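You operate a simulated robot arm through the tools that you are given. There is no shell and no other tool. Be economical: measure what you need, move in short steps, check, and stop when the job is done.

Carry out the task below with a simulated two-armed robot. There is one attempt and no reset: what you move stays moved.

Task
Wipe up the spill on the top of the black table with the gold scarf and put it back.

It is judged by the outcome, as a careful person would: the job done as asked, and still so three seconds after it is handed in. It fails if anything else is knocked over, pushed out of place, dropped, spilled or broken.

Robot
Two 7-joint arms with two-finger parallel grippers on one trunk, on a base that drives. Base frame: it is fixed to the floor where the robot stands at the start and does not move with it; the origin is under the middle of the robot, x ahead of it, y to its left, z up. Lengths are in cm, angles in degrees, forces in N, time in s.
The left shoulder is at the start at [5, 17.7, 102.9], the right one opposite. Payload 3.43 kg a hand.
Tool frame (each hand has its own): the origin (TCP) lies between the finger pads and is the grasp point; the fingertips stand 3.4 cm ahead of it; z points along the fingers, y is the line along which they close. The gripper opens to 12.8 cm. The fingers are 2.4 cm wide and 1.2 cm thick; the gripper's body (4.8 by 13 cm) begins 9.6 cm behind the TCP.
Orientation is that of the tool frame in the base frame, as a unit quaternion [w, x, y, z]. With the fingers straight down and closing along the base's y, the tool's x points along the base's -x, its y along +y and its z along -z.

Tools
- The arms move only by the tool send_rows. It takes "left_series", "right_series" or both (then of equal length, played together; a hand with none holds still); each is a list of rows, each an object of numbers (a shift or turn left out is 0, a gripper value left out holds the last): "claw": the finger opening in cm, from 0 to 12.8; "dx", "dy", "dz": the shift along the base's x, y, z in cm; "wx", "wy", "wz": the turn, a rotation vector about the base's x, y, z in degrees. In form: [{"claw": .., "dx": .., "dy": .., "dz": .., "wx": .., "wy": .., "wz": ..}, ...]. A call has 1 to 8 rows; each row shifts and turns the commanded pose from where the row before left it. A row lasts 0.2 s, in which the tool goes at most 5 cm and 8.6 degrees; a call with a longer step from one row to the next is refused whole, and so is a gripper value outside its range. A pose out of reach is approached as far as the arm can. The call stops where the force on the tool passes 40 N (or 10 N more than at its start, if that is more) or the arm is blocked; 0.2 s more then pass. The fingers move at their own pace (about 10.8 cm/s each) and stop on an object; they squeeze with about 24 N. The grip force told is the motor's: it shows also when the fingers shut on nothing. Time passes only in rows, and 0.2 s behind the last, so rows that do not move let the fingers close. The reply holds the time, the measured pose of the TCP, the force on the tool along the base axes, the opening and the grip force, in the units named above and with some noise.
- Cameras (640 x 400 px; columns grow to the right, rows downward): "scene" is now at [16.1, 0.53, 120.53]; the picture's right is [0.05, -1.00, 0.00], its down [-0.42, -0.02, -0.91] and it looks along [0.91, 0.05, -0.42] (base axes); focal length 262 px, centre (320, 200). "left" rides on the left gripper at [7.6, 1.1, -16] in its tool frame; the picture's right is [-0.15, 0.99, 0.00], its down [-0.88, -0.13, -0.46] and it looks along [-0.45, -0.07, 0.89] (tool axes); focal length 234 px, centre (320, 200). "right" rides on the right gripper at [7.6, -1.1, -16] in its tool frame; the picture's right is [0.15, 0.99, 0.00], its down [-0.88, 0.13, -0.46] and it looks along [-0.45, 0.07, 0.89] (tool axes); focal length 234 px, centre (320, 200). There is no depth. A picture from a camera that has moved, and an enlarged one, comes with that camera's place and axes in the base frame and with its lens.
- get_image(camera): a new picture of that camera. No time passes.
- slide_trunk(by): slides the trunk up (or, below 0, down) by that many cm; the arms and the scene camera ride with it, the base frame stays. It gives what a move gives, with no picture.
- drive_base(legs): drives the robot by 1 to 6 legs, each [ahead, turn to the left] in cm and degrees, along the robot's own axes; the way and the turn of a leg run together, so that a leg with both is an arc; at most 150 cm and 180 degrees a leg. The arms and the cameras ride along, it lands a little off, and it stops where it bumps. It gives what a move gives.
- aim_head(pan, tilt): turns the head with the scene camera to pan (to the left, within 80 degrees either way) and tilt (down, from -29 to 69), counted from straight ahead of the robot. It gives what a move gives.
- inspect(camera, box): a new picture of the part [left, top, right, bottom] of that camera's present view, enlarged. No time passes.
- sign_off(): hands the job in; it is judged then, once.

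Work in short steps. Places have to be worked out from the pictures, the camera data and where the tool is seen: move nearer, look again, correct. Check each grasp and each placing, and mend what went wrong. You have 120 turns and 100 pictures in all, those below and enlarged ones among them. Open the grippers and draw the arms clear of the work before you hand the job in, unless the task says otherwise; then end with one line.

The tools are called after "Request:" as name(argument=value, ...) on one line, values as JSON. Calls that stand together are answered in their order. send_rows: Moves the arms, as the interface text tells. Its arguments: {"type":"object","properties":{"left_series":{"type":"array"},"right_series":{"type":"array"}},"required":[]} The other tools are called the same way: slide_trunk (by) slides the trunk up or down; drive_base (legs) drives the base; aim_head (pan, tilt) turns the head that bears the scene camera; get_image (camera) takes a picture; inspect (camera, box) takes an enlarged picture of a part of a camera's view; sign_off () hands the job in.

At the start:

```text
time: 0.0
left_eef_pos: [39.23, 20.1, 103.94]
left_orientation: [0.0, -0.001, 1.0, 0.0]
left_ft_force: [-0.3, -0.4, 0.6]
left_grip_width: 12.82
left_grasp_force: 0.1
right_eef_pos: [35.41, -11.68, 100.75]
right_orientation: [-0.001, 0.0, 1.0, 0.0]
right_ft_force: [0.0, -0.1, -1.0]
right_grip_width: 12.79
right_grasp_force: 0.0
trunk travel left (down, up): [-20.0, 20.1]
robot x, y, heading: [0.03, 0.05, 0.1]
head pan, tilt: [2.9, 25.0]
```

scene: 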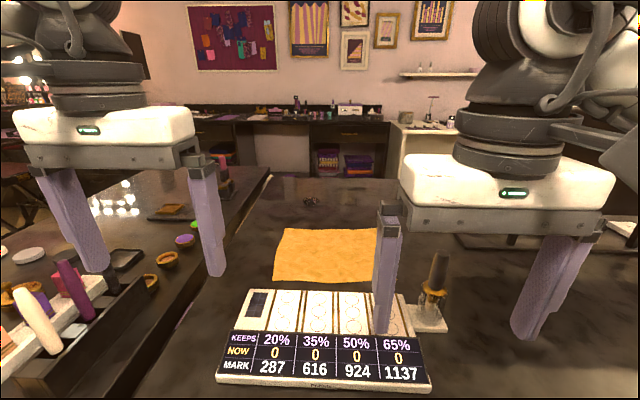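
right: 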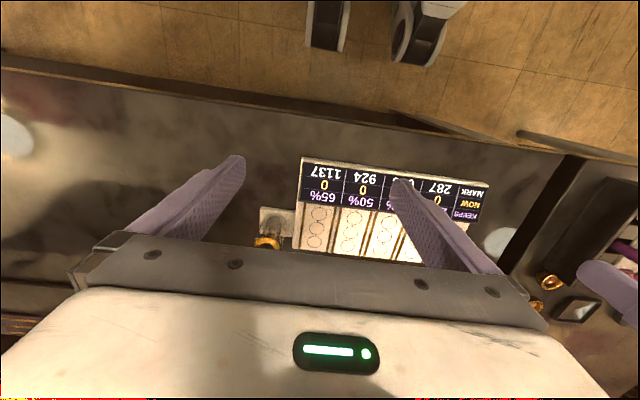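
left: 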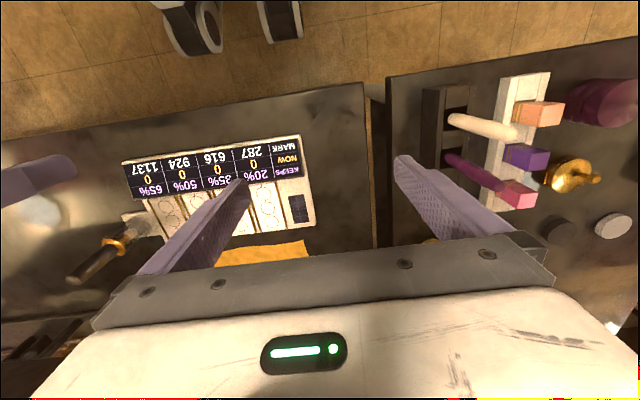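

The gold scarf lies ahead behind the marked board; the spill isn't obvious yet. I enlarge the scene around the table to look for it.

Request:
inspect(camera="scene", box=[200, 160, 460, 390])

Request:
inspect(camera="right", box=[0, 60, 320, 260])

Request:
inspect(camera="scene", box=[0, 160, 280, 400])

```text
1.74 times, centred on (330, 275) of scene
camera zoom: at [16.1, 0.53, 120.53], right [0.05, -1.0, 0.0], down [-0.42, -0.02, -0.91], along [0.91, 0.05, -0.42], focal length 456 px, centre (303, 70)
```

zoom: 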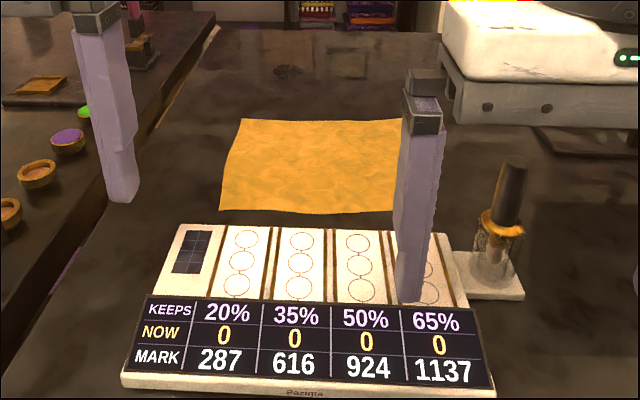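

```text
2.00 times, centred on (160, 160) of right
camera zoom: at [27.79, -12.73, 116.67], right [-0.15, 0.99, 0.0], down [0.88, 0.13, 0.46], along [0.45, 0.07, -0.89], focal length 468 px, centre (640, 280)
```

zoom: 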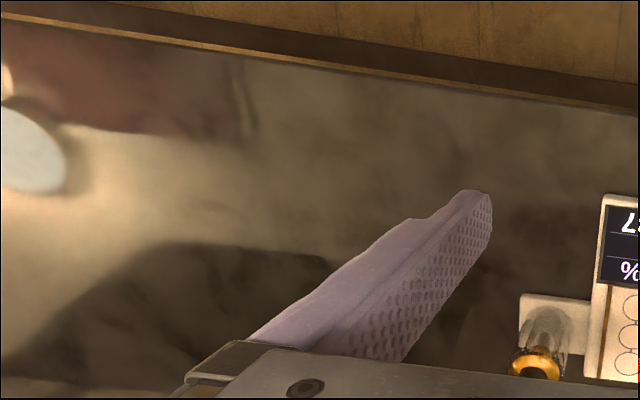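

```text
1.67 times, centred on (140, 280) of scene
camera zoom: at [16.1, 0.53, 120.53], right [0.05, -1.0, 0.0], down [-0.42, -0.02, -0.91], along [0.91, 0.05, -0.42], focal length 437 px, centre (620, 67)
```

zoom: 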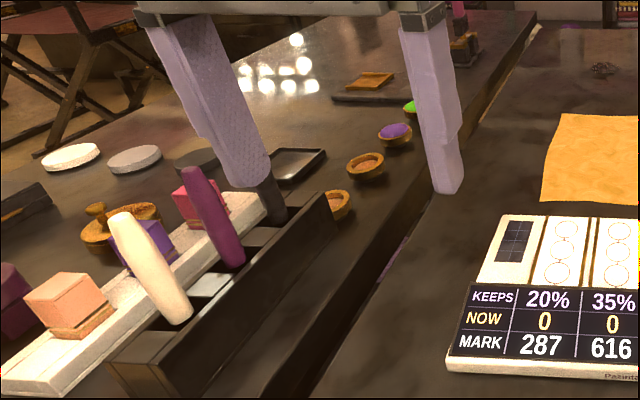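

The only dark blotch so far is beyond the scarf near (310,200). I look left and right for other spills.

Request:
inspect(camera="scene", box=[270, 170, 390, 245])

Request:
aim_head(pan=-45, tilt=35)

Request:
get_image(camera="scene")

Request:
aim_head(pan=50, tilt=35)

Request:
get_image(camera="scene")

Request:
aim_head(pan=0, tilt=45)

Request:
get_image(camera="scene")

```text
5.33 times, centred on (330, 208) of scene
camera zoom: at [16.1, 0.53, 120.53], right [0.05, -1.0, 0.0], down [-0.42, -0.02, -0.91], along [0.91, 0.05, -0.42], focal length 1399 px, centre (267, 160)
```

zoom: 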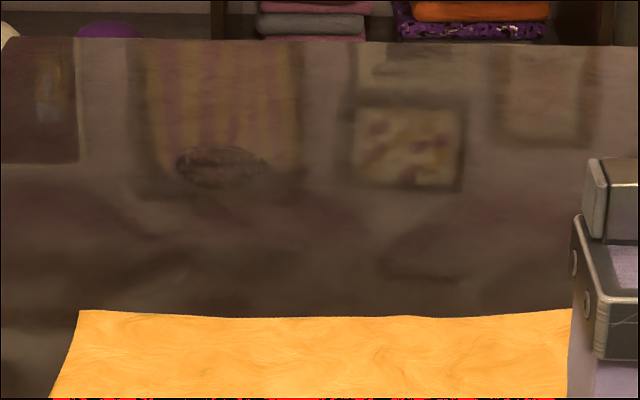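

```text
time: 1.2
left_eef_pos: [39.18, 20.16, 104.0]
left_orientation: [0.0, 0.0, 1.0, 0.0]
left_ft_force: [0.0, 0.4, -0.4]
left_grip_width: 12.79
left_grasp_force: 0.1
right_eef_pos: [35.31, -11.64, 100.72]
right_orientation: [0.0, 0.001, 1.0, 0.0]
right_ft_force: [0.0, -0.1, 0.7]
right_grip_width: 12.82
right_grasp_force: 0.1
trunk travel left (down, up): [-20.0, 20.1]
robot x, y, heading: [-0.23, -0.24, 0.2]
head pan, tilt: [-45.0, 35.0]
```

```text
92 pictures are left
camera scene: at [13.13, -6.15, 118.95], right [-0.71, -0.71, 0.0], down [-0.41, 0.41, -0.82], along [0.58, -0.58, -0.57], focal length 262 px, centre (320, 200)
```

scene: 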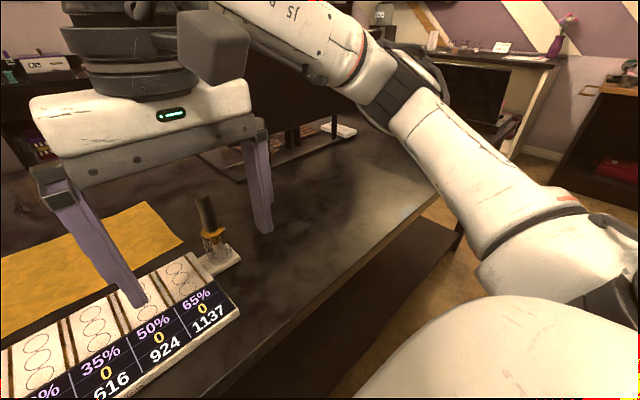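

```text
time: 2.9
left_eef_pos: [39.23, 20.09, 103.87]
left_orientation: [0.0, 0.0, 1.0, 0.001]
left_ft_force: [0.4, 0.0, 0.5]
left_grip_width: 12.81
left_grasp_force: 0.0
right_eef_pos: [35.32, -11.62, 100.87]
right_orientation: [0.0, 0.0, 1.0, -0.001]
right_ft_force: [0.9, 0.2, 0.0]
right_grip_width: 12.79
right_grasp_force: 0.1
trunk travel left (down, up): [-20.0, 20.1]
robot x, y, heading: [-0.15, -0.06, 0.1]
head pan, tilt: [50.0, 35.0]
```

```text
91 pictures are left
camera scene: at [12.56, 6.81, 118.95], right [0.77, -0.64, 0.0], down [-0.37, -0.44, -0.82], along [0.53, 0.63, -0.57], focal length 262 px, centre (320, 200)
```

scene: 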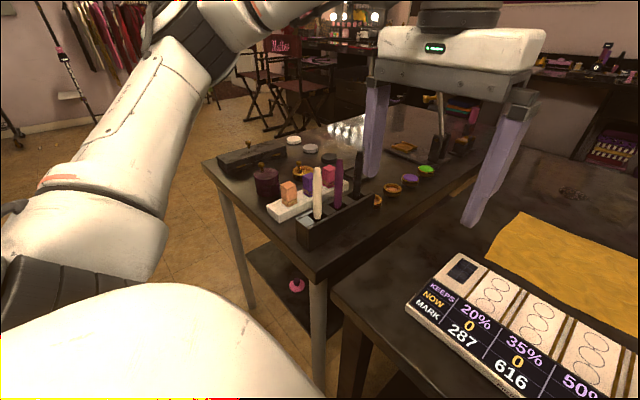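

```text
time: 4.0
left_eef_pos: [39.17, 20.06, 104.01]
left_orientation: [0.0, 0.0, 1.0, 0.0]
left_ft_force: [0.1, -0.3, -0.1]
left_grip_width: 12.79
left_grasp_force: 0.1
right_eef_pos: [35.36, -11.73, 100.8]
right_orientation: [0.0, 0.0, 1.0, 0.0]
right_ft_force: [-0.2, -0.1, 0.6]
right_grip_width: 12.81
right_grasp_force: 0.0
trunk travel left (down, up): [-20.0, 20.1]
robot x, y, heading: [-0.03, -0.22, -0.2]
head pan, tilt: [0.0, 45.0]
```

```text
90 pictures are left
camera scene: at [15.03, 0.08, 117.47], right [0.0, -1.0, 0.0], down [-0.71, 0.0, -0.71], along [0.71, 0.0, -0.71], focal length 262 px, centre (320, 200)
```

scene: 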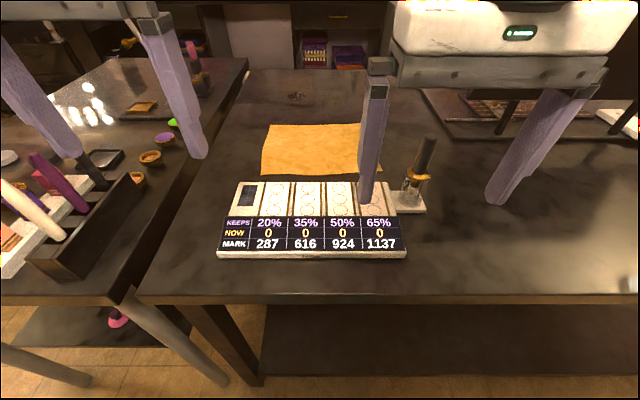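

The small dark blotch beyond the scarf, about (113, 10), looks like the spill; it's out of reach from this side, while the scarf spans about x 67–92, y −15–16. I look to the far right and down at the base to plan driving.

Request:
aim_head(pan=-80, tilt=25)

Request:
get_image(camera="scene")

Request:
aim_head(pan=-25, tilt=10)

Request:
get_image(camera="scene")

Request:
aim_head(pan=0, tilt=69)

Request:
get_image(camera="scene")

```text
time: 5.6
left_eef_pos: [39.2, 20.28, 103.93]
left_orientation: [0.0, 0.0, 1.0, 0.0]
left_ft_force: [0.1, 0.0, 0.8]
left_grip_width: 12.78
left_grasp_force: 0.1
right_eef_pos: [35.44, -11.71, 100.79]
right_orientation: [0.0, 0.0, 1.0, -0.001]
right_ft_force: [-0.1, 0.0, 0.8]
right_grip_width: 12.8
right_grasp_force: 0.0
trunk travel left (down, up): [-20.0, 20.1]
robot x, y, heading: [0.07, -0.05, 0.2]
head pan, tilt: [-80.0, 25.0]
```

```text
89 pictures are left
camera scene: at [8.51, -9.0, 120.53], right [-0.98, -0.17, 0.0], down [-0.07, 0.42, -0.91], along [0.16, -0.89, -0.42], focal length 262 px, centre (320, 200)
```

scene: 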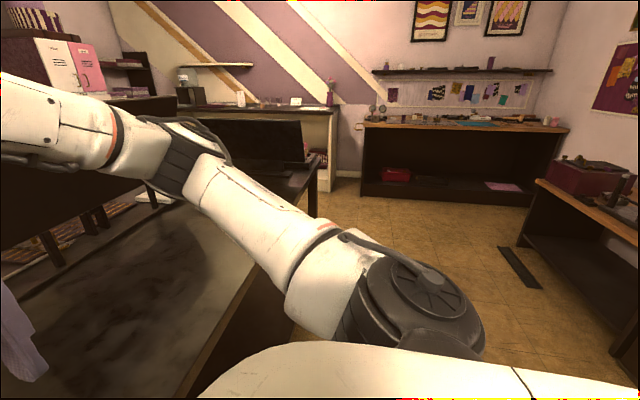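

```text
time: 6.8
left_eef_pos: [39.17, 20.18, 103.93]
left_orientation: [0.0, 0.0, 1.0, 0.0]
left_ft_force: [0.5, 0.3, -0.3]
left_grip_width: 12.79
left_grasp_force: 0.1
right_eef_pos: [35.39, -11.68, 100.63]
right_orientation: [0.0, 0.0, 1.0, 0.001]
right_ft_force: [0.3, 0.5, 1.1]
right_grip_width: 12.8
right_grasp_force: 0.1
trunk travel left (down, up): [-20.0, 20.1]
robot x, y, heading: [-0.01, 0.15, -0.1]
head pan, tilt: [-25.0, 10.0]
```

```text
88 pictures are left
camera scene: at [15.32, -3.87, 122.96], right [-0.42, -0.91, 0.0], down [-0.16, 0.07, -0.98], along [0.89, -0.42, -0.17], focal length 262 px, centre (320, 200)
```

scene: 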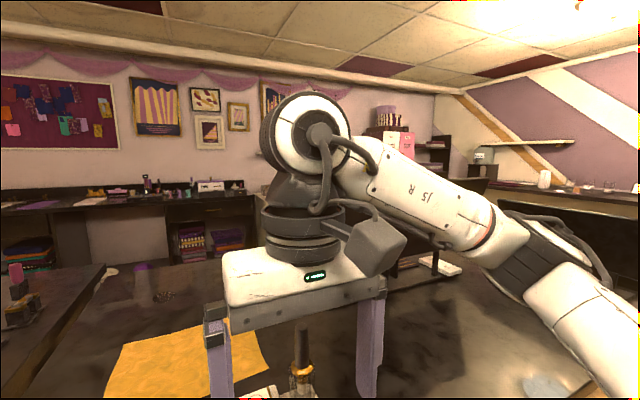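

```text
time: 8.1
left_eef_pos: [39.19, 20.15, 103.94]
left_orientation: [0.0, 0.0, 1.0, 0.001]
left_ft_force: [-0.9, 0.2, 0.4]
left_grip_width: 12.82
left_grasp_force: 0.0
right_eef_pos: [35.44, -11.69, 100.81]
right_orientation: [0.0, 0.0, 1.0, 0.0]
right_ft_force: [0.1, -0.1, 1.1]
right_grip_width: 12.78
right_grasp_force: 0.0
trunk travel left (down, up): [-20.0, 20.1]
robot x, y, heading: [0.39, 0.16, 0.2]
head pan, tilt: [0.0, 68.8]
```

```text
87 pictures are left
camera scene: at [12.49, 0.07, 114.59], right [0.0, -1.0, 0.0], down [-0.93, 0.0, -0.36], along [0.36, 0.0, -0.93], focal length 262 px, centre (320, 200)
```

scene: 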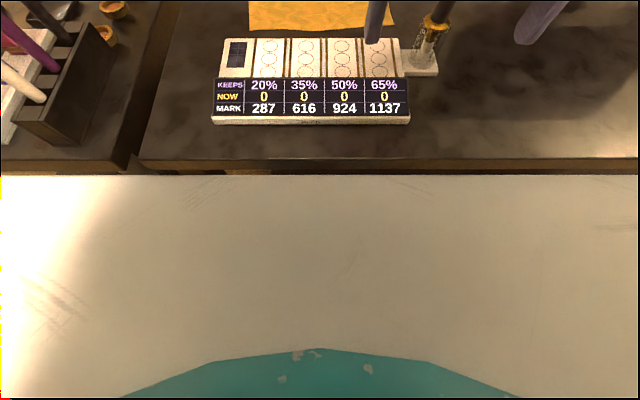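

There is also a pale patch near (42,−66) on the table that may be a reflection or the spill. I aim the head there to compare.

Request:
aim_head(pan=-58, tilt=45)

Request:
get_image(camera="scene")

Request:
get_image(camera="right")

```text
time: 9.4
left_eef_pos: [39.11, 20.19, 104.0]
left_orientation: [0.0, 0.0, 1.0, 0.0]
left_ft_force: [0.9, 0.3, 0.0]
left_grip_width: 12.81
left_grasp_force: 0.0
right_eef_pos: [35.41, -11.64, 100.64]
right_orientation: [0.0, 0.0, 1.0, 0.0]
right_ft_force: [0.1, -0.9, -0.5]
right_grip_width: 12.79
right_grasp_force: 0.1
trunk travel left (down, up): [-20.0, 20.1]
robot x, y, heading: [0.08, 0.08, -0.2]
head pan, tilt: [-58.0, 45.0]
```

```text
86 pictures are left
camera scene: at [11.21, -6.82, 117.47], right [-0.85, -0.53, 0.0], down [-0.38, 0.6, -0.71], along [0.38, -0.6, -0.71], focal length 262 px, centre (320, 200)
```

scene: 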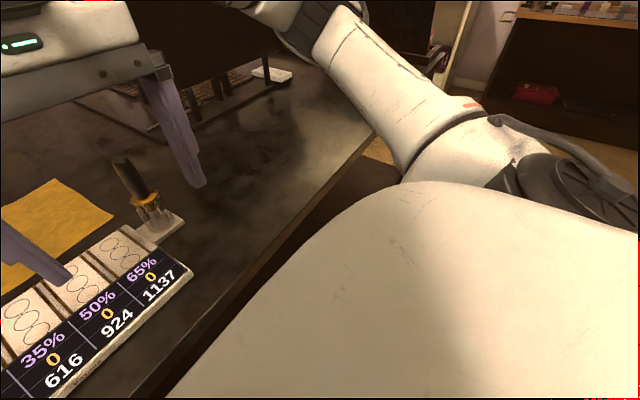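

```text
85 pictures are left
camera right: at [27.79, -12.73, 116.67], right [-0.15, 0.99, 0.0], down [0.88, 0.13, 0.46], along [0.45, 0.07, -0.89], focal length 234 px, centre (320, 200)
```

right: 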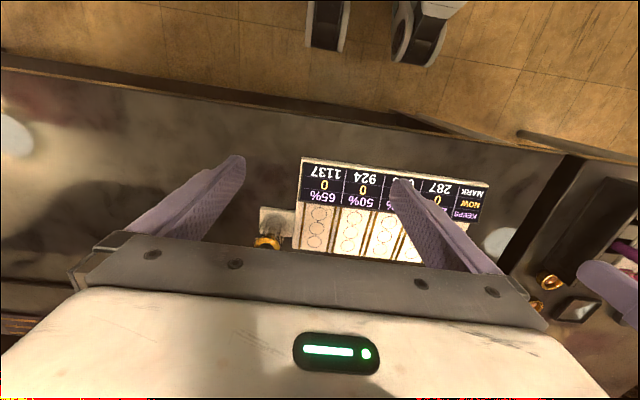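

The pale discs move with the viewpoint, so they're reflections; the speckled blotch is the spill. I drive ahead a little to have the scarf in reach and see how near the base can come.

Request:
drive_base(legs=[[8, 0]])

Request:
aim_head(pan=0, tilt=35)

```text
time: 10.4
left_eef_pos: [46.76, 20.14, 104.03]
left_orientation: [0.0, 0.001, 1.0, 0.0]
left_ft_force: [0.1, 0.4, -0.8]
left_grip_width: 12.8
left_grasp_force: 0.1
right_eef_pos: [43.26, -11.74, 100.79]
right_orientation: [0.0, 0.0, 1.0, 0.0]
right_ft_force: [0.3, -0.2, 0.0]
right_grip_width: 12.82
right_grasp_force: 0.1
trunk travel left (down, up): [-20.0, 20.1]
robot x, y, heading: [7.75, -0.26, 0.1]
head pan, tilt: [-58.0, 45.0]
```

```text
time: 11.7
left_eef_pos: [46.84, 20.11, 103.99]
left_orientation: [0.001, -0.001, 1.0, 0.0]
left_ft_force: [0.4, -0.1, -0.2]
left_grip_width: 12.81
left_grasp_force: 0.1
right_eef_pos: [43.07, -11.64, 100.72]
right_orientation: [0.0, 0.0, 1.0, 0.0]
right_ft_force: [0.3, 0.4, 0.2]
right_grip_width: 12.8
right_grasp_force: 0.0
trunk travel left (down, up): [-20.0, 20.1]
robot x, y, heading: [7.99, 0.16, 0.0]
head pan, tilt: [0.0, 35.0]
```

No bump. I swing the hands outward and forward so the scarf is visible.

Request:
send_rows(left_series=[{"dx": 3, "dy": 2}, {"dx": 3, "dy": 2}, {"dx": 3, "dy": 1}, {"dx": 3}], right_series=[{"dx": 3, "dy": -3}, {"dx": 3, "dy": -3}, {"dx": 3, "dy": -3}, {"dx": 3, "dy": -3}])

Request:
get_image(camera="scene")

Request:
get_image(camera="left")

Request:
get_image(camera="right")

```text
time: 12.7
left_eef_pos: [59.01, 25.25, 103.8]
left_orientation: [-0.001, -0.001, 1.0, 0.0]
left_ft_force: [0.1, -0.4, 0.7]
left_grip_width: 12.82
left_grasp_force: 0.0
right_eef_pos: [55.17, -23.93, 100.7]
right_orientation: [-0.001, 0.0, 1.0, 0.0]
right_ft_force: [-0.5, 0.0, -0.2]
right_grip_width: 12.77
right_grasp_force: 0.1
trunk travel left (down, up): [-20.0, 20.1]
robot x, y, heading: [8.12, -0.11, 0.4]
head pan, tilt: [0.0, 35.0]
```

```text
84 pictures are left
camera scene: at [23.45, 0.05, 118.94], right [0.0, -1.0, 0.0], down [-0.57, 0.0, -0.82], along [0.82, 0.0, -0.57], focal length 262 px, centre (320, 200)
```

scene: 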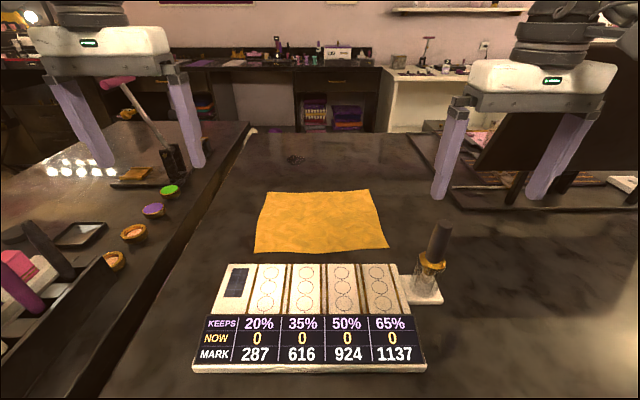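

```text
83 pictures are left
camera left: at [51.59, 26.36, 119.73], right [0.15, 0.99, 0.0], down [0.88, -0.13, 0.45], along [0.45, -0.07, -0.89], focal length 234 px, centre (320, 200)
```

left: 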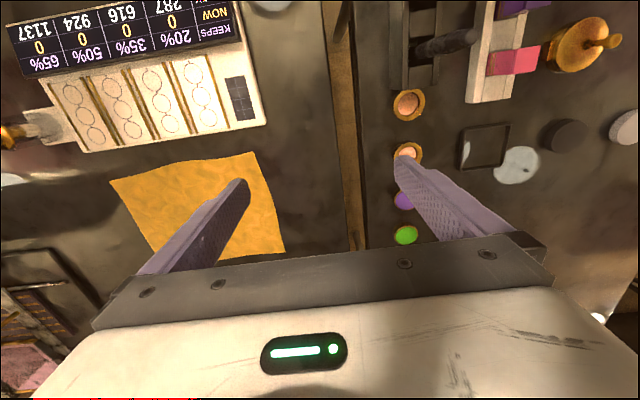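

```text
82 pictures are left
camera right: at [47.58, -24.97, 116.64], right [-0.15, 0.99, 0.0], down [0.88, 0.13, 0.46], along [0.45, 0.07, -0.89], focal length 234 px, centre (320, 200)
```

right: 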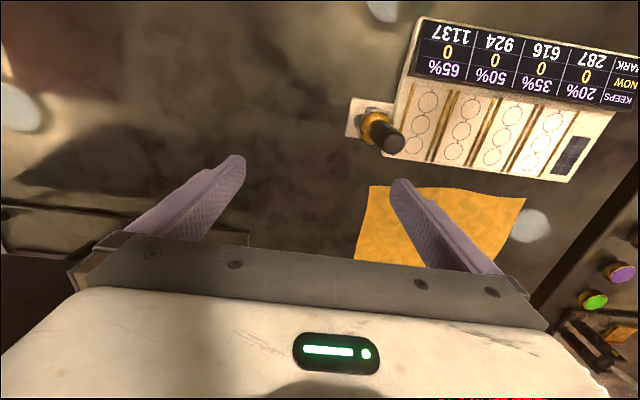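

Scarf near corners are at about (66,15) and (68,−16), far ones (91,17) and (92,−15); spill ≈ (114,9). I plan to hold the scarf by its near edge with both hands; I move above the grasp points with part-open fingers.

Request:
send_rows(left_series=[{"claw": 5, "dx": 2.8, "dy": -3.7}, {"dx": 2.8, "dy": -3.7}, {"dx": 2.8, "dy": -3.7}, {"dx": 2.4, "dy": -3.6}, {"dz": -4.5}, {"dz": -4.5}, {"dz": -4.5}, {"dz": -4.5}], right_series=[{"claw": 5, "dx": 4, "dy": 2}, {"dx": 4, "dy": 3.5}, {"dx": 4, "dy": 3.7}, {"dx": 4, "dy": 3.7}, {"dz": -4}, {"dz": -4}, {"dz": -4}, {"dz": -4}])

Request:
get_image(camera="scene")

Request:
get_image(camera="left")

Request:
get_image(camera="right")

```text
refused: row 2 steps farther than a row can; nothing moved
```

```text
81 pictures are left
camera scene: at [23.45, 0.05, 118.94], right [0.0, -1.0, 0.0], down [-0.57, 0.0, -0.82], along [0.82, 0.0, -0.57], focal length 262 px, centre (320, 200)
```

scene: 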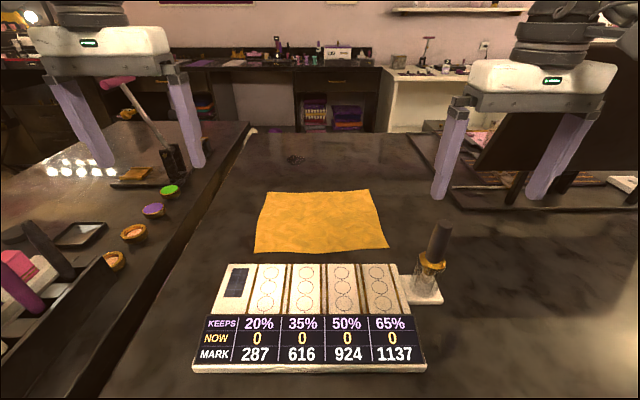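

```text
80 pictures are left
camera left: at [51.59, 26.36, 119.73], right [0.15, 0.99, 0.0], down [0.88, -0.13, 0.45], along [0.45, -0.07, -0.89], focal length 234 px, centre (320, 200)
```

left: 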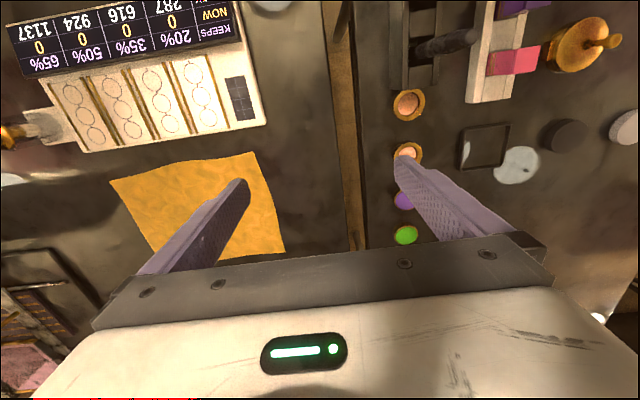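

```text
79 pictures are left
camera right: at [47.58, -24.97, 116.64], right [-0.15, 0.99, 0.0], down [0.88, 0.13, 0.46], along [0.45, 0.07, -0.89], focal length 234 px, centre (320, 200)
```

right: 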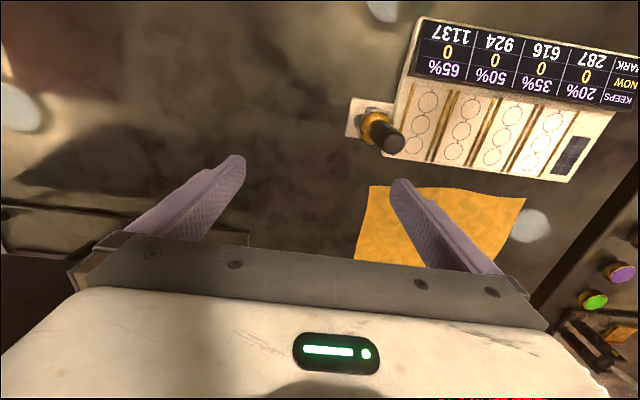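

The step was slightly too long; I use smaller ones.

Request:
send_rows(left_series=[{"claw": 5, "dx": 2.7, "dy": -3.7}, {"dx": 2.7, "dy": -3.7}, {"dx": 2.7, "dy": -3.7}, {"dx": 2.7, "dy": -3.6}, {"dz": -4.5}, {"dz": -4.5}, {"dz": -4.5}, {"dz": -4.5}], right_series=[{"claw": 5, "dx": 4, "dy": 2.7}, {"dx": 4, "dy": 2.7}, {"dx": 4, "dy": 2.7}, {"dx": 4, "dy": 2.7}, {"dy": 1.8, "dz": -4}, {"dz": -4}, {"dz": -4}, {"dz": -4}])

Request:
get_image(camera="scene")

Request:
get_image(camera="left")

```text
time: 14.5
left_eef_pos: [67.5, 13.29, 85.93]
left_orientation: [0.0, 0.0, 1.0, 0.0]
left_ft_force: [-0.4, 0.1, 0.2]
left_grip_width: 4.99
left_grasp_force: 0.0
left hand out of reach, approached as far as the arm can: row 4
right_eef_pos: [69.03, -12.51, 84.59]
right_orientation: [0.0, 0.0, 1.0, 0.0]
right_ft_force: [0.1, 0.0, 0.5]
right_grip_width: 4.97
right_grasp_force: 0.0
right hand out of reach, approached as far as the arm can: row 4
trunk travel left (down, up): [-20.0, 20.1]
robot x, y, heading: [7.85, -0.33, 0.1]
head pan, tilt: [0.0, 35.0]
```

```text
78 pictures are left
camera scene: at [23.45, 0.07, 118.95], right [0.0, -1.0, 0.0], down [-0.57, 0.0, -0.82], along [0.82, 0.0, -0.57], focal length 262 px, centre (320, 200)
```

scene: 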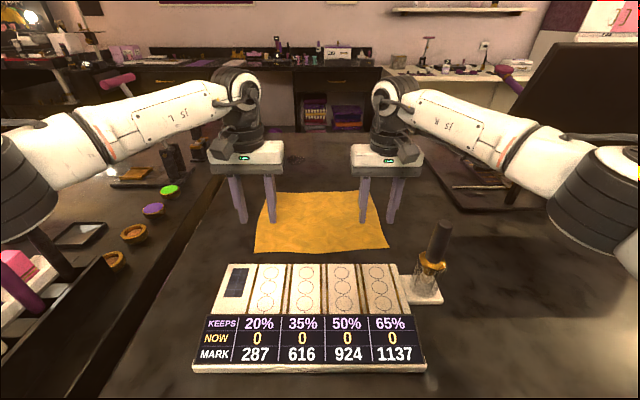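

```text
77 pictures are left
camera left: at [59.91, 14.42, 101.93], right [0.15, 0.99, 0.0], down [0.88, -0.13, 0.46], along [0.45, -0.07, -0.89], focal length 234 px, centre (320, 200)
```

left: 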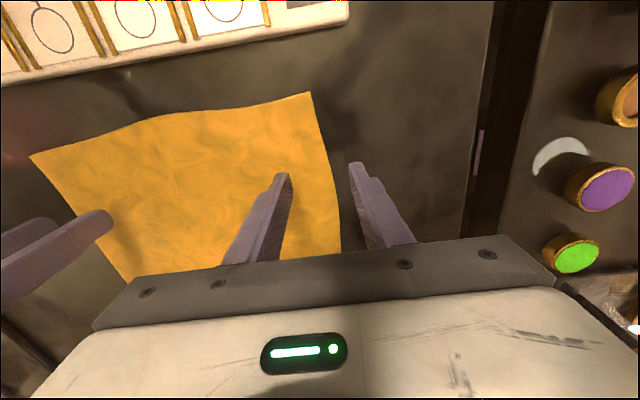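

Comparing the cameras, the scarf surface lies nearer z≈80, so near corners are about (61,13) and (63,−14). I pull both hands back and inward, with a slight raise, and check again.

Request:
send_rows(left_series=[{"dx": -3, "dz": 2}, {"dx": -2, "dy": -1.5}, {"dy": 0}], right_series=[{"dx": -3, "dz": 2}, {"dx": -2, "dy": 1}, {"dy": 0}])

Request:
get_image(camera="left")

Request:
get_image(camera="right")

```text
time: 15.3
left_eef_pos: [62.42, 11.6, 88.07]
left_orientation: [0.0, 0.0, 1.0, 0.0]
left_ft_force: [0.4, -0.1, -0.1]
left_grip_width: 4.98
left_grasp_force: 0.0
right_eef_pos: [63.84, -11.45, 86.53]
right_orientation: [0.0, 0.0, 1.0, 0.0]
right_ft_force: [0.1, -0.7, 0.2]
right_grip_width: 5.01
right_grasp_force: 0.2
trunk travel left (down, up): [-20.0, 20.1]
robot x, y, heading: [7.58, -0.04, 0.2]
head pan, tilt: [0.0, 35.0]
```

```text
76 pictures are left
camera left: at [54.82, 12.9, 103.99], right [0.14, 0.99, 0.0], down [0.88, -0.13, 0.46], along [0.45, -0.07, -0.89], focal length 234 px, centre (320, 200)
```

left: 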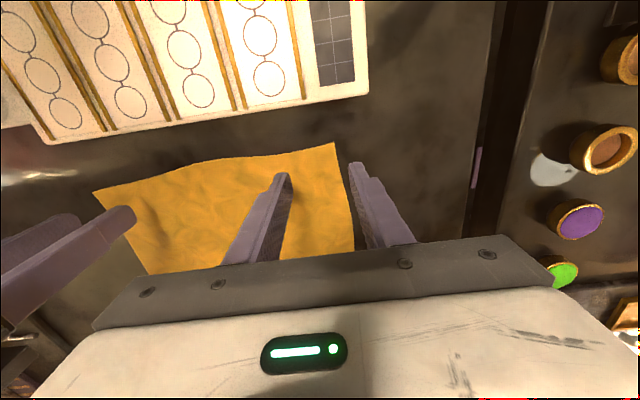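

```text
75 pictures are left
camera right: at [56.35, -12.44, 102.43], right [-0.15, 0.99, 0.0], down [0.88, 0.13, 0.46], along [0.45, 0.07, -0.89], focal length 234 px, centre (320, 200)
```

right: 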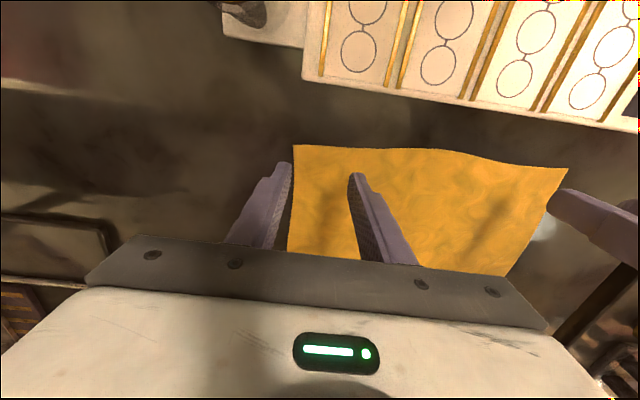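

Corners confirmed at (60.7,13.3) and (62.2,−14.1), z≈80. I centre the hands and come down to just above the cloth.

Request:
send_rows(left_series=[{"dy": -1.7, "dz": -2}, {"dz": -1.5}, {"dz": -0.5}, {"dz": -0.5}], right_series=[{"dy": 0.8, "dz": -1.5}, {"dz": -0.5}, {"dz": -0.5}, {"dz": -0.5}])

```text
time: 16.3
left_eef_pos: [62.46, 9.9, 83.56]
left_orientation: [0.001, 0.0, 1.0, 0.0]
left_ft_force: [0.0, -1.0, 1.3]
left_grip_width: 5.0
left_grasp_force: 0.0
right_eef_pos: [63.85, -10.83, 83.74]
right_orientation: [0.001, -0.001, 1.0, 0.0]
right_ft_force: [-0.5, -0.6, -0.2]
right_grip_width: 5.02
right_grasp_force: 0.1
trunk travel left (down, up): [-20.0, 20.1]
robot x, y, heading: [7.78, -0.23, 0.2]
head pan, tilt: [0.0, 35.0]
```

Request:
inspect(camera="scene", box=[200, 170, 440, 320])

Request:
send_rows(left_series=[{"dz": -0.3}, {"dz": -0.3}, {"dz": -0.3}], right_series=[{"dz": -0.3}, {"dz": -0.3}, {"dz": -0.3}])

```text
2.67 times, centred on (320, 245) of scene
camera zoom: at [23.39, 0.07, 118.96], right [0.0, -1.0, 0.0], down [-0.57, 0.0, -0.82], along [0.82, 0.0, -0.57], focal length 699 px, centre (320, 80)
```

zoom: 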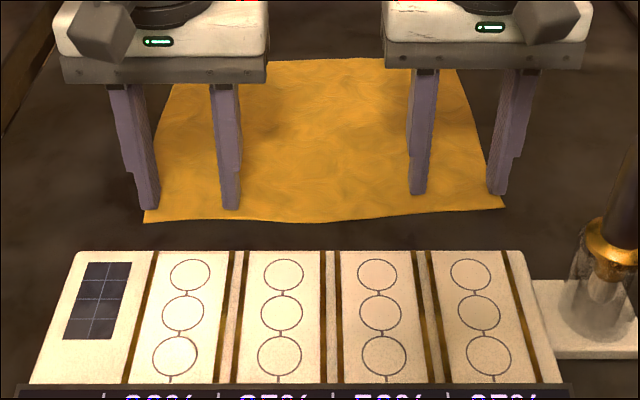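

```text
time: 17.2
left_eef_pos: [62.55, 9.86, 83.39]
left_orientation: [0.008, 0.0, 1.0, -0.003]
left_ft_force: [-0.7, -0.3, 14.1]
left_grip_width: 5.01
left_grasp_force: 0.6
right_eef_pos: [64.01, -10.73, 83.59]
right_orientation: [0.007, 0.001, 1.0, 0.003]
right_ft_force: [-0.5, -0.2, 15.3]
right_grip_width: 4.97
right_grasp_force: 0.1
trunk travel left (down, up): [-20.0, 20.1]
robot x, y, heading: [7.85, 0.16, 0.1]
head pan, tilt: [0.0, 35.0]
stopped in row 3 (left hand): the force on the tool passed its limit (the readings are from after the stop); the commanded pose is now the measured one
```

Both hands touch at TCP z≈83.5, so the table top is at ≈80. I close the fingers, gathering the cloth, then look.

Request:
send_rows(left_series=[{"claw": 0}, {"claw": 0}, {"claw": 0}], right_series=[{"claw": 0}, {"claw": 0}, {"claw": 0}])

Request:
inspect(camera="scene", box=[200, 170, 440, 320])

```text
time: 18.0
left_eef_pos: [62.52, 9.71, 83.65]
left_orientation: [0.008, -0.001, 1.0, -0.004]
left_ft_force: [3.9, -5.5, 24.5]
left_grip_width: 0.64
left_grasp_force: 24.0
right_eef_pos: [63.87, -10.48, 83.46]
right_orientation: [0.008, 0.0, 1.0, 0.004]
right_ft_force: [2.9, 6.3, 24.3]
right_grip_width: 0.21
right_grasp_force: 23.9
trunk travel left (down, up): [-20.0, 20.1]
robot x, y, heading: [7.73, 0.14, 0.2]
head pan, tilt: [0.0, 35.0]
```

```text
2.67 times, centred on (320, 245) of scene
camera zoom: at [23.07, 0.08, 119.04], right [0.0, -1.0, 0.0], down [-0.57, 0.0, -0.82], along [0.82, 0.0, -0.57], focal length 699 px, centre (320, 80)
```

zoom: 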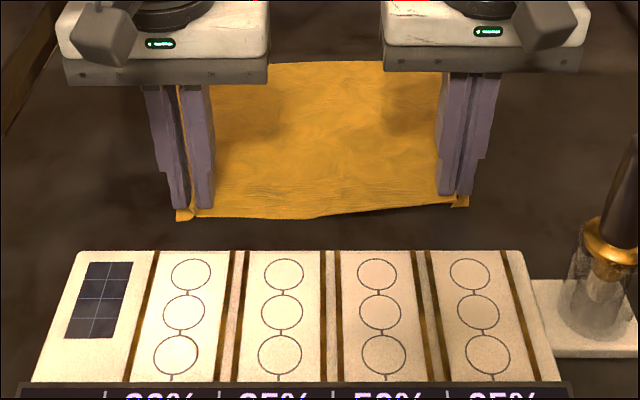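

Both hands have folded cloth between the fingers. I lift slowly.

Request:
send_rows(left_series=[{"dz": 1.5}, {"dz": 1.5}, {"dz": 2}, {"dz": 2}, {"dz": 2}], right_series=[{"dz": 1.5}, {"dz": 1.5}, {"dz": 2}, {"dz": 2}, {"dz": 2}])

Request:
get_image(camera="scene")

```text
time: 19.2
left_eef_pos: [62.64, 9.67, 92.25]
left_orientation: [0.004, 0.0, 1.0, -0.003]
left_ft_force: [0.5, -12.6, -0.8]
left_grip_width: 0.23
left_grasp_force: 24.5
right_eef_pos: [64.31, -10.6, 92.18]
right_orientation: [0.004, 0.0, 1.0, 0.002]
right_ft_force: [-1.6, 12.3, 0.4]
right_grip_width: 0.2
right_grasp_force: 23.7
trunk travel left (down, up): [-20.0, 20.1]
robot x, y, heading: [7.81, 0.14, 0.1]
head pan, tilt: [0.0, 35.0]
```

```text
72 pictures are left
camera scene: at [23.39, 0.08, 118.95], right [0.0, -1.0, 0.0], down [-0.57, 0.0, -0.82], along [0.82, 0.0, -0.57], focal length 262 px, centre (320, 200)
```

scene: 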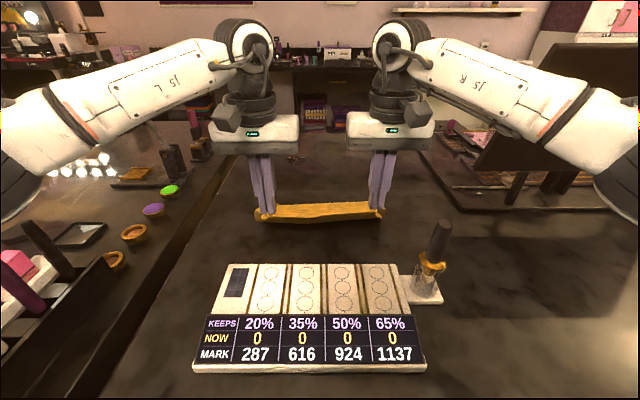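

Cloth held but taut (12 N sideways). I bring the hands slightly together and raise so it hangs free of the table.

Request:
send_rows(left_series=[{"dy": -0.4, "dz": 2}, {"dy": -0.4, "dz": 2}, {"dz": 3}, {"dz": 3}, {"dz": 3}, {"dz": 3}, {"dz": 3}], right_series=[{"dy": 0.4, "dz": 2}, {"dy": 0.4, "dz": 2}, {"dz": 3}, {"dz": 3}, {"dz": 3}, {"dz": 3}, {"dz": 3}])

Request:
slide_trunk(by=8)

Request:
get_image(camera="scene")

Request:
get_image(camera="left")

```text
time: 20.8
left_eef_pos: [62.48, 8.9, 111.31]
left_orientation: [0.005, 0.003, 1.0, -0.002]
left_ft_force: [-0.5, 0.3, -0.4]
left_grip_width: 0.21
left_grasp_force: 24.1
right_eef_pos: [64.09, -10.12, 108.93]
right_orientation: [0.005, 0.001, 1.0, 0.003]
right_ft_force: [0.0, -0.7, -0.1]
right_grip_width: 0.17
right_grasp_force: 24.6
right hand out of reach, approached as far as the arm can: row 7
trunk travel left (down, up): [-20.0, 20.1]
robot x, y, heading: [7.89, -0.1, 0.0]
head pan, tilt: [0.0, 35.0]
```

```text
time: 22.0
left_eef_pos: [62.46, 9.06, 119.11]
left_orientation: [0.005, -0.001, 1.0, -0.002]
left_ft_force: [0.3, 0.5, -0.6]
left_grip_width: 0.23
left_grasp_force: 23.9
right_eef_pos: [64.16, -9.88, 117.0]
right_orientation: [0.005, 0.0, 1.0, 0.002]
right_ft_force: [0.4, -0.2, -0.2]
right_grip_width: 0.17
right_grasp_force: 23.6
trunk travel left (down, up): [-28.0, 12.1]
robot x, y, heading: [7.42, 0.08, 0.2]
head pan, tilt: [0.0, 35.0]
```

```text
71 pictures are left
camera scene: at [23.44, 0.08, 126.94], right [0.0, -1.0, 0.0], down [-0.57, 0.0, -0.82], along [0.82, 0.0, -0.57], focal length 262 px, centre (320, 200)
```

scene: 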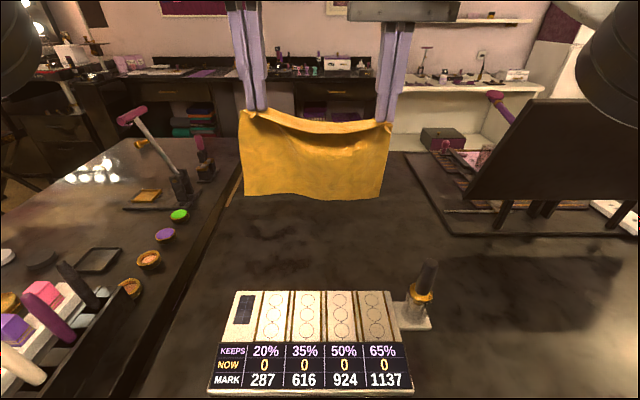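

```text
70 pictures are left
camera left: at [54.94, 10.35, 135.03], right [0.14, 0.99, 0.0], down [0.88, -0.13, 0.46], along [0.46, -0.07, -0.89], focal length 234 px, centre (320, 200)
```

left: 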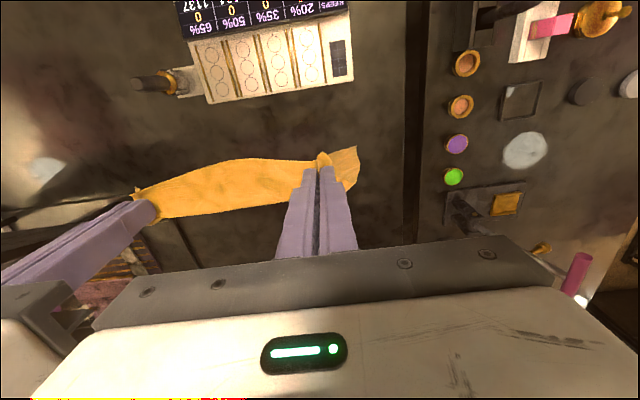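

The scarf hangs neatly between the hands, bottom at z≈92. Now I back away from the table, turn right and look along the way.

Request:
drive_base(legs=[[-38, 0], [0, -90]])

Request:
aim_head(pan=35, tilt=25)

Request:
get_image(camera="scene")

Request:
aim_head(pan=-10, tilt=25)

Request:
get_image(camera="scene")

```text
time: 28.2
left_eef_pos: [-21.96, -54.78, 119.12]
left_orientation: [0.002, 0.713, 0.702, -0.003]
left_ft_force: [0.5, -0.6, 0.2]
left_grip_width: 0.21
left_grasp_force: 24.1
right_eef_pos: [-41.02, -56.14, 116.98]
right_orientation: [0.004, 0.713, 0.701, -0.002]
right_ft_force: [-0.2, -1.0, 0.1]
right_grip_width: 0.19
right_grasp_force: 24.1
trunk travel left (down, up): [-28.0, 12.1]
robot x, y, heading: [-29.76, 0.26, -90.8]
head pan, tilt: [0.0, 35.0]
```

```text
time: 29.2
left_eef_pos: [-21.98, -54.86, 119.14]
left_orientation: [0.002, 0.713, 0.702, -0.005]
left_ft_force: [-0.3, -0.3, 0.7]
left_grip_width: 0.22
left_grasp_force: 24.1
right_eef_pos: [-41.01, -56.08, 116.91]
right_orientation: [0.005, 0.713, 0.701, -0.002]
right_ft_force: [-0.2, -0.6, -0.3]
right_grip_width: 0.19
right_grasp_force: 24.0
trunk travel left (down, up): [-28.0, 12.1]
robot x, y, heading: [-30.2, -0.05, -91.0]
head pan, tilt: [35.0, 25.0]
```

```text
69 pictures are left
camera scene: at [-25.18, -14.45, 128.52], right [-0.83, -0.56, 0.0], down [-0.24, 0.35, -0.91], along [0.51, -0.75, -0.42], focal length 262 px, centre (320, 200)
```

scene: 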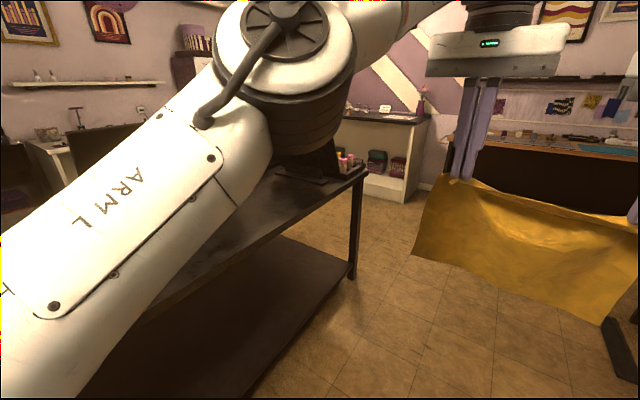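

```text
time: 30.4
left_eef_pos: [-21.86, -54.94, 119.2]
left_orientation: [0.002, 0.713, 0.701, -0.004]
left_ft_force: [-0.5, -0.2, 0.1]
left_grip_width: 0.2
left_grasp_force: 24.6
right_eef_pos: [-41.0, -56.19, 116.89]
right_orientation: [0.004, 0.713, 0.701, -0.002]
right_ft_force: [0.2, 0.7, -0.2]
right_grip_width: 0.2
right_grasp_force: 24.0
trunk travel left (down, up): [-28.0, 12.1]
robot x, y, heading: [-30.07, -0.04, -90.8]
head pan, tilt: [-10.0, 25.0]
```

```text
68 pictures are left
camera scene: at [-32.08, -15.86, 128.53], right [-0.98, 0.19, 0.0], down [0.08, 0.41, -0.91], along [-0.17, -0.89, -0.42], focal length 262 px, centre (320, 200)
```

scene: 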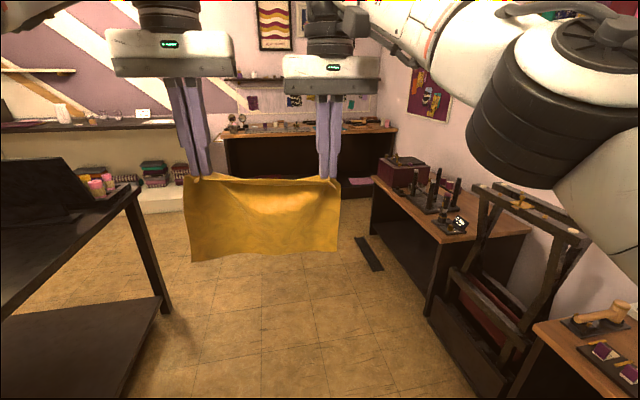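

The table's right end is about y=−150 with clear floor beyond. I drive 197 cm along it and turn left to face along its end.

Request:
drive_base(legs=[[100, 0], [97, 0], [0, 90]])

Request:
aim_head(pan=0, tilt=25)

Request:
get_image(camera="scene")

Request:
aim_head(pan=35, tilt=25)

Request:
get_image(camera="scene")

```text
time: 44.0
left_eef_pos: [20.97, -191.32, 119.2]
left_orientation: [0.005, 0.021, 1.0, -0.001]
left_ft_force: [0.0, -0.5, -0.3]
left_grip_width: 0.24
left_grasp_force: 23.9
right_eef_pos: [21.66, -210.44, 116.97]
right_orientation: [0.004, 0.023, 1.0, 0.001]
right_ft_force: [-0.1, 0.0, 0.6]
right_grip_width: 0.2
right_grasp_force: 23.9
trunk travel left (down, up): [-28.0, 12.1]
robot x, y, heading: [-34.26, -197.82, -2.3]
head pan, tilt: [-10.0, 25.0]
```

```text
time: 44.8
left_eef_pos: [20.92, -191.26, 119.17]
left_orientation: [0.005, 0.022, 1.0, -0.002]
left_ft_force: [0.7, -0.4, 0.2]
left_grip_width: 0.24
left_grasp_force: 24.3
right_eef_pos: [21.66, -210.47, 116.96]
right_orientation: [0.005, 0.023, 1.0, 0.002]
right_ft_force: [0.0, 0.4, -0.1]
right_grip_width: 0.22
right_grasp_force: 23.7
trunk travel left (down, up): [-28.0, 12.1]
robot x, y, heading: [-34.34, -197.98, -2.7]
head pan, tilt: [0.0, 25.0]
```

```text
67 pictures are left
camera scene: at [-18.2, -198.63, 128.53], right [-0.04, -1.0, 0.0], down [-0.42, 0.02, -0.91], along [0.91, -0.04, -0.42], focal length 262 px, centre (320, 200)
```

scene: 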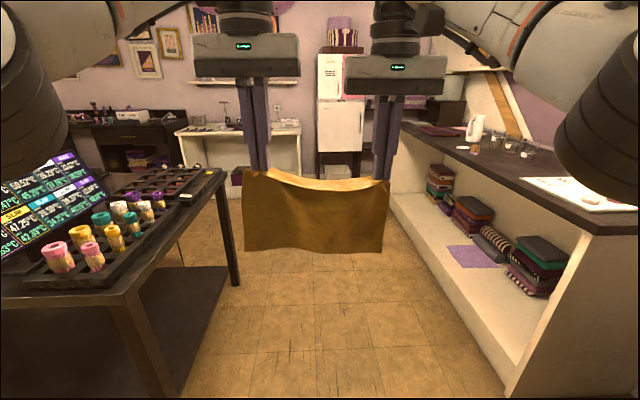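

```text
time: 45.8
left_eef_pos: [20.99, -191.39, 119.16]
left_orientation: [0.004, 0.022, 1.0, -0.002]
left_ft_force: [0.0, 0.4, 0.4]
left_grip_width: 0.19
left_grasp_force: 24.5
right_eef_pos: [21.63, -210.47, 117.02]
right_orientation: [0.004, 0.023, 1.0, 0.001]
right_ft_force: [0.3, -1.0, 0.0]
right_grip_width: 0.18
right_grasp_force: 23.5
trunk travel left (down, up): [-28.0, 12.1]
robot x, y, heading: [-34.18, -198.03, -2.6]
head pan, tilt: [35.0, 25.0]
```

```text
66 pictures are left
camera scene: at [-19.62, -193.28, 128.53], right [0.54, -0.84, 0.0], down [-0.36, -0.23, -0.91], along [0.77, 0.49, -0.42], focal length 262 px, centre (320, 200)
```

scene: 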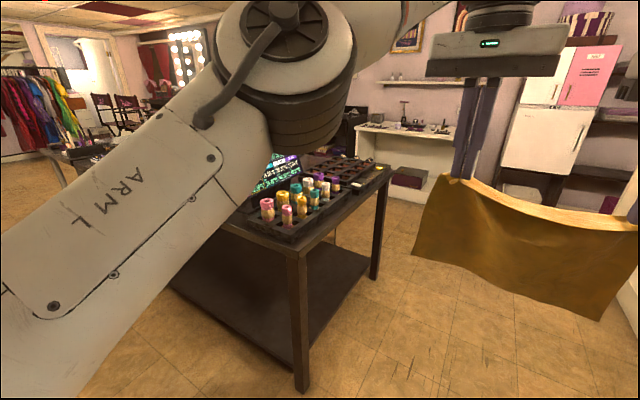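

The right counter starts at y≈−283 and the table's far edge is x≈127; the lane is clear. I drive ahead past the table and turn left to face along its far side.

Request:
drive_base(legs=[[112, 0], [112, 0], [0, 92.6]])

Request:
aim_head(pan=0, tilt=25)

Request:
get_image(camera="scene")

```text
time: 60.6
left_eef_pos: [179.56, -149.35, 119.19]
left_orientation: [-0.005, 0.709, -0.705, -0.002]
left_ft_force: [-0.5, 0.9, -0.6]
left_grip_width: 0.2
left_grasp_force: 24.0
right_eef_pos: [198.39, -147.74, 117.01]
right_orientation: [-0.002, 0.708, -0.706, -0.004]
right_ft_force: [0.3, -0.7, 0.5]
right_grip_width: 0.2
right_grasp_force: 24.6
trunk travel left (down, up): [-28.0, 12.1]
robot x, y, heading: [188.63, -204.33, 90.3]
head pan, tilt: [35.0, 25.0]
```

```text
time: 61.7
left_eef_pos: [179.46, -149.4, 119.13]
left_orientation: [-0.004, 0.709, -0.705, -0.003]
left_ft_force: [0.8, -0.1, 0.2]
left_grip_width: 0.2
left_grasp_force: 24.3
right_eef_pos: [198.38, -147.74, 117.04]
right_orientation: [-0.001, 0.708, -0.706, -0.004]
right_ft_force: [0.0, 0.4, 0.1]
right_grip_width: 0.2
right_grasp_force: 23.9
trunk travel left (down, up): [-28.0, 12.1]
robot x, y, heading: [188.43, -204.28, 90.1]
head pan, tilt: [0.0, 25.0]
```

```text
65 pictures are left
camera scene: at [188.62, -187.95, 128.53], right [1.0, 0.01, 0.0], down [0.0, -0.42, -0.91], along [-0.01, 0.91, -0.42], focal length 262 px, centre (320, 200)
```

scene: 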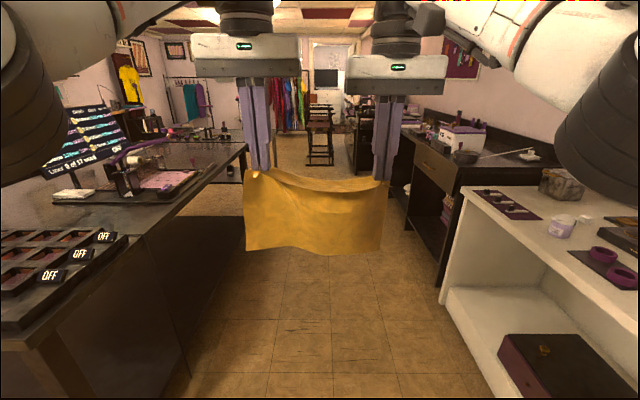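

Aisle is clear, centred at x≈188. I drive up to level with the spill (y≈−2) and turn to face the table.

Request:
drive_base(legs=[[101, 0], [101, 0]])

Request:
get_image(camera="scene")

```text
time: 71.6
left_eef_pos: [175.79, 49.89, 119.15]
left_orientation: [-0.004, 0.713, -0.701, -0.001]
left_ft_force: [1.1, 0.9, -0.1]
left_grip_width: 0.19
left_grasp_force: 24.0
right_eef_pos: [194.59, 51.64, 116.86]
right_orientation: [-0.002, 0.713, -0.702, -0.004]
right_ft_force: [0.5, -0.2, 0.0]
right_grip_width: 0.2
right_grasp_force: 23.8
trunk travel left (down, up): [-28.0, 12.1]
robot x, y, heading: [186.03, -4.67, 90.8]
head pan, tilt: [0.0, 25.0]
```

```text
64 pictures are left
camera scene: at [185.31, 11.48, 128.52], right [1.0, 0.02, 0.0], down [0.01, -0.42, -0.91], along [-0.01, 0.91, -0.42], focal length 262 px, centre (320, 200)
```

scene: 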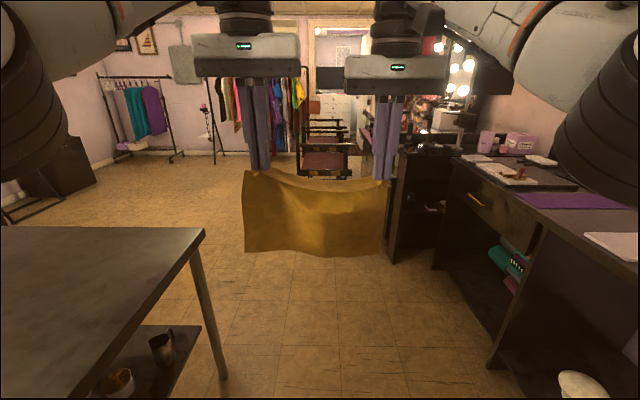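

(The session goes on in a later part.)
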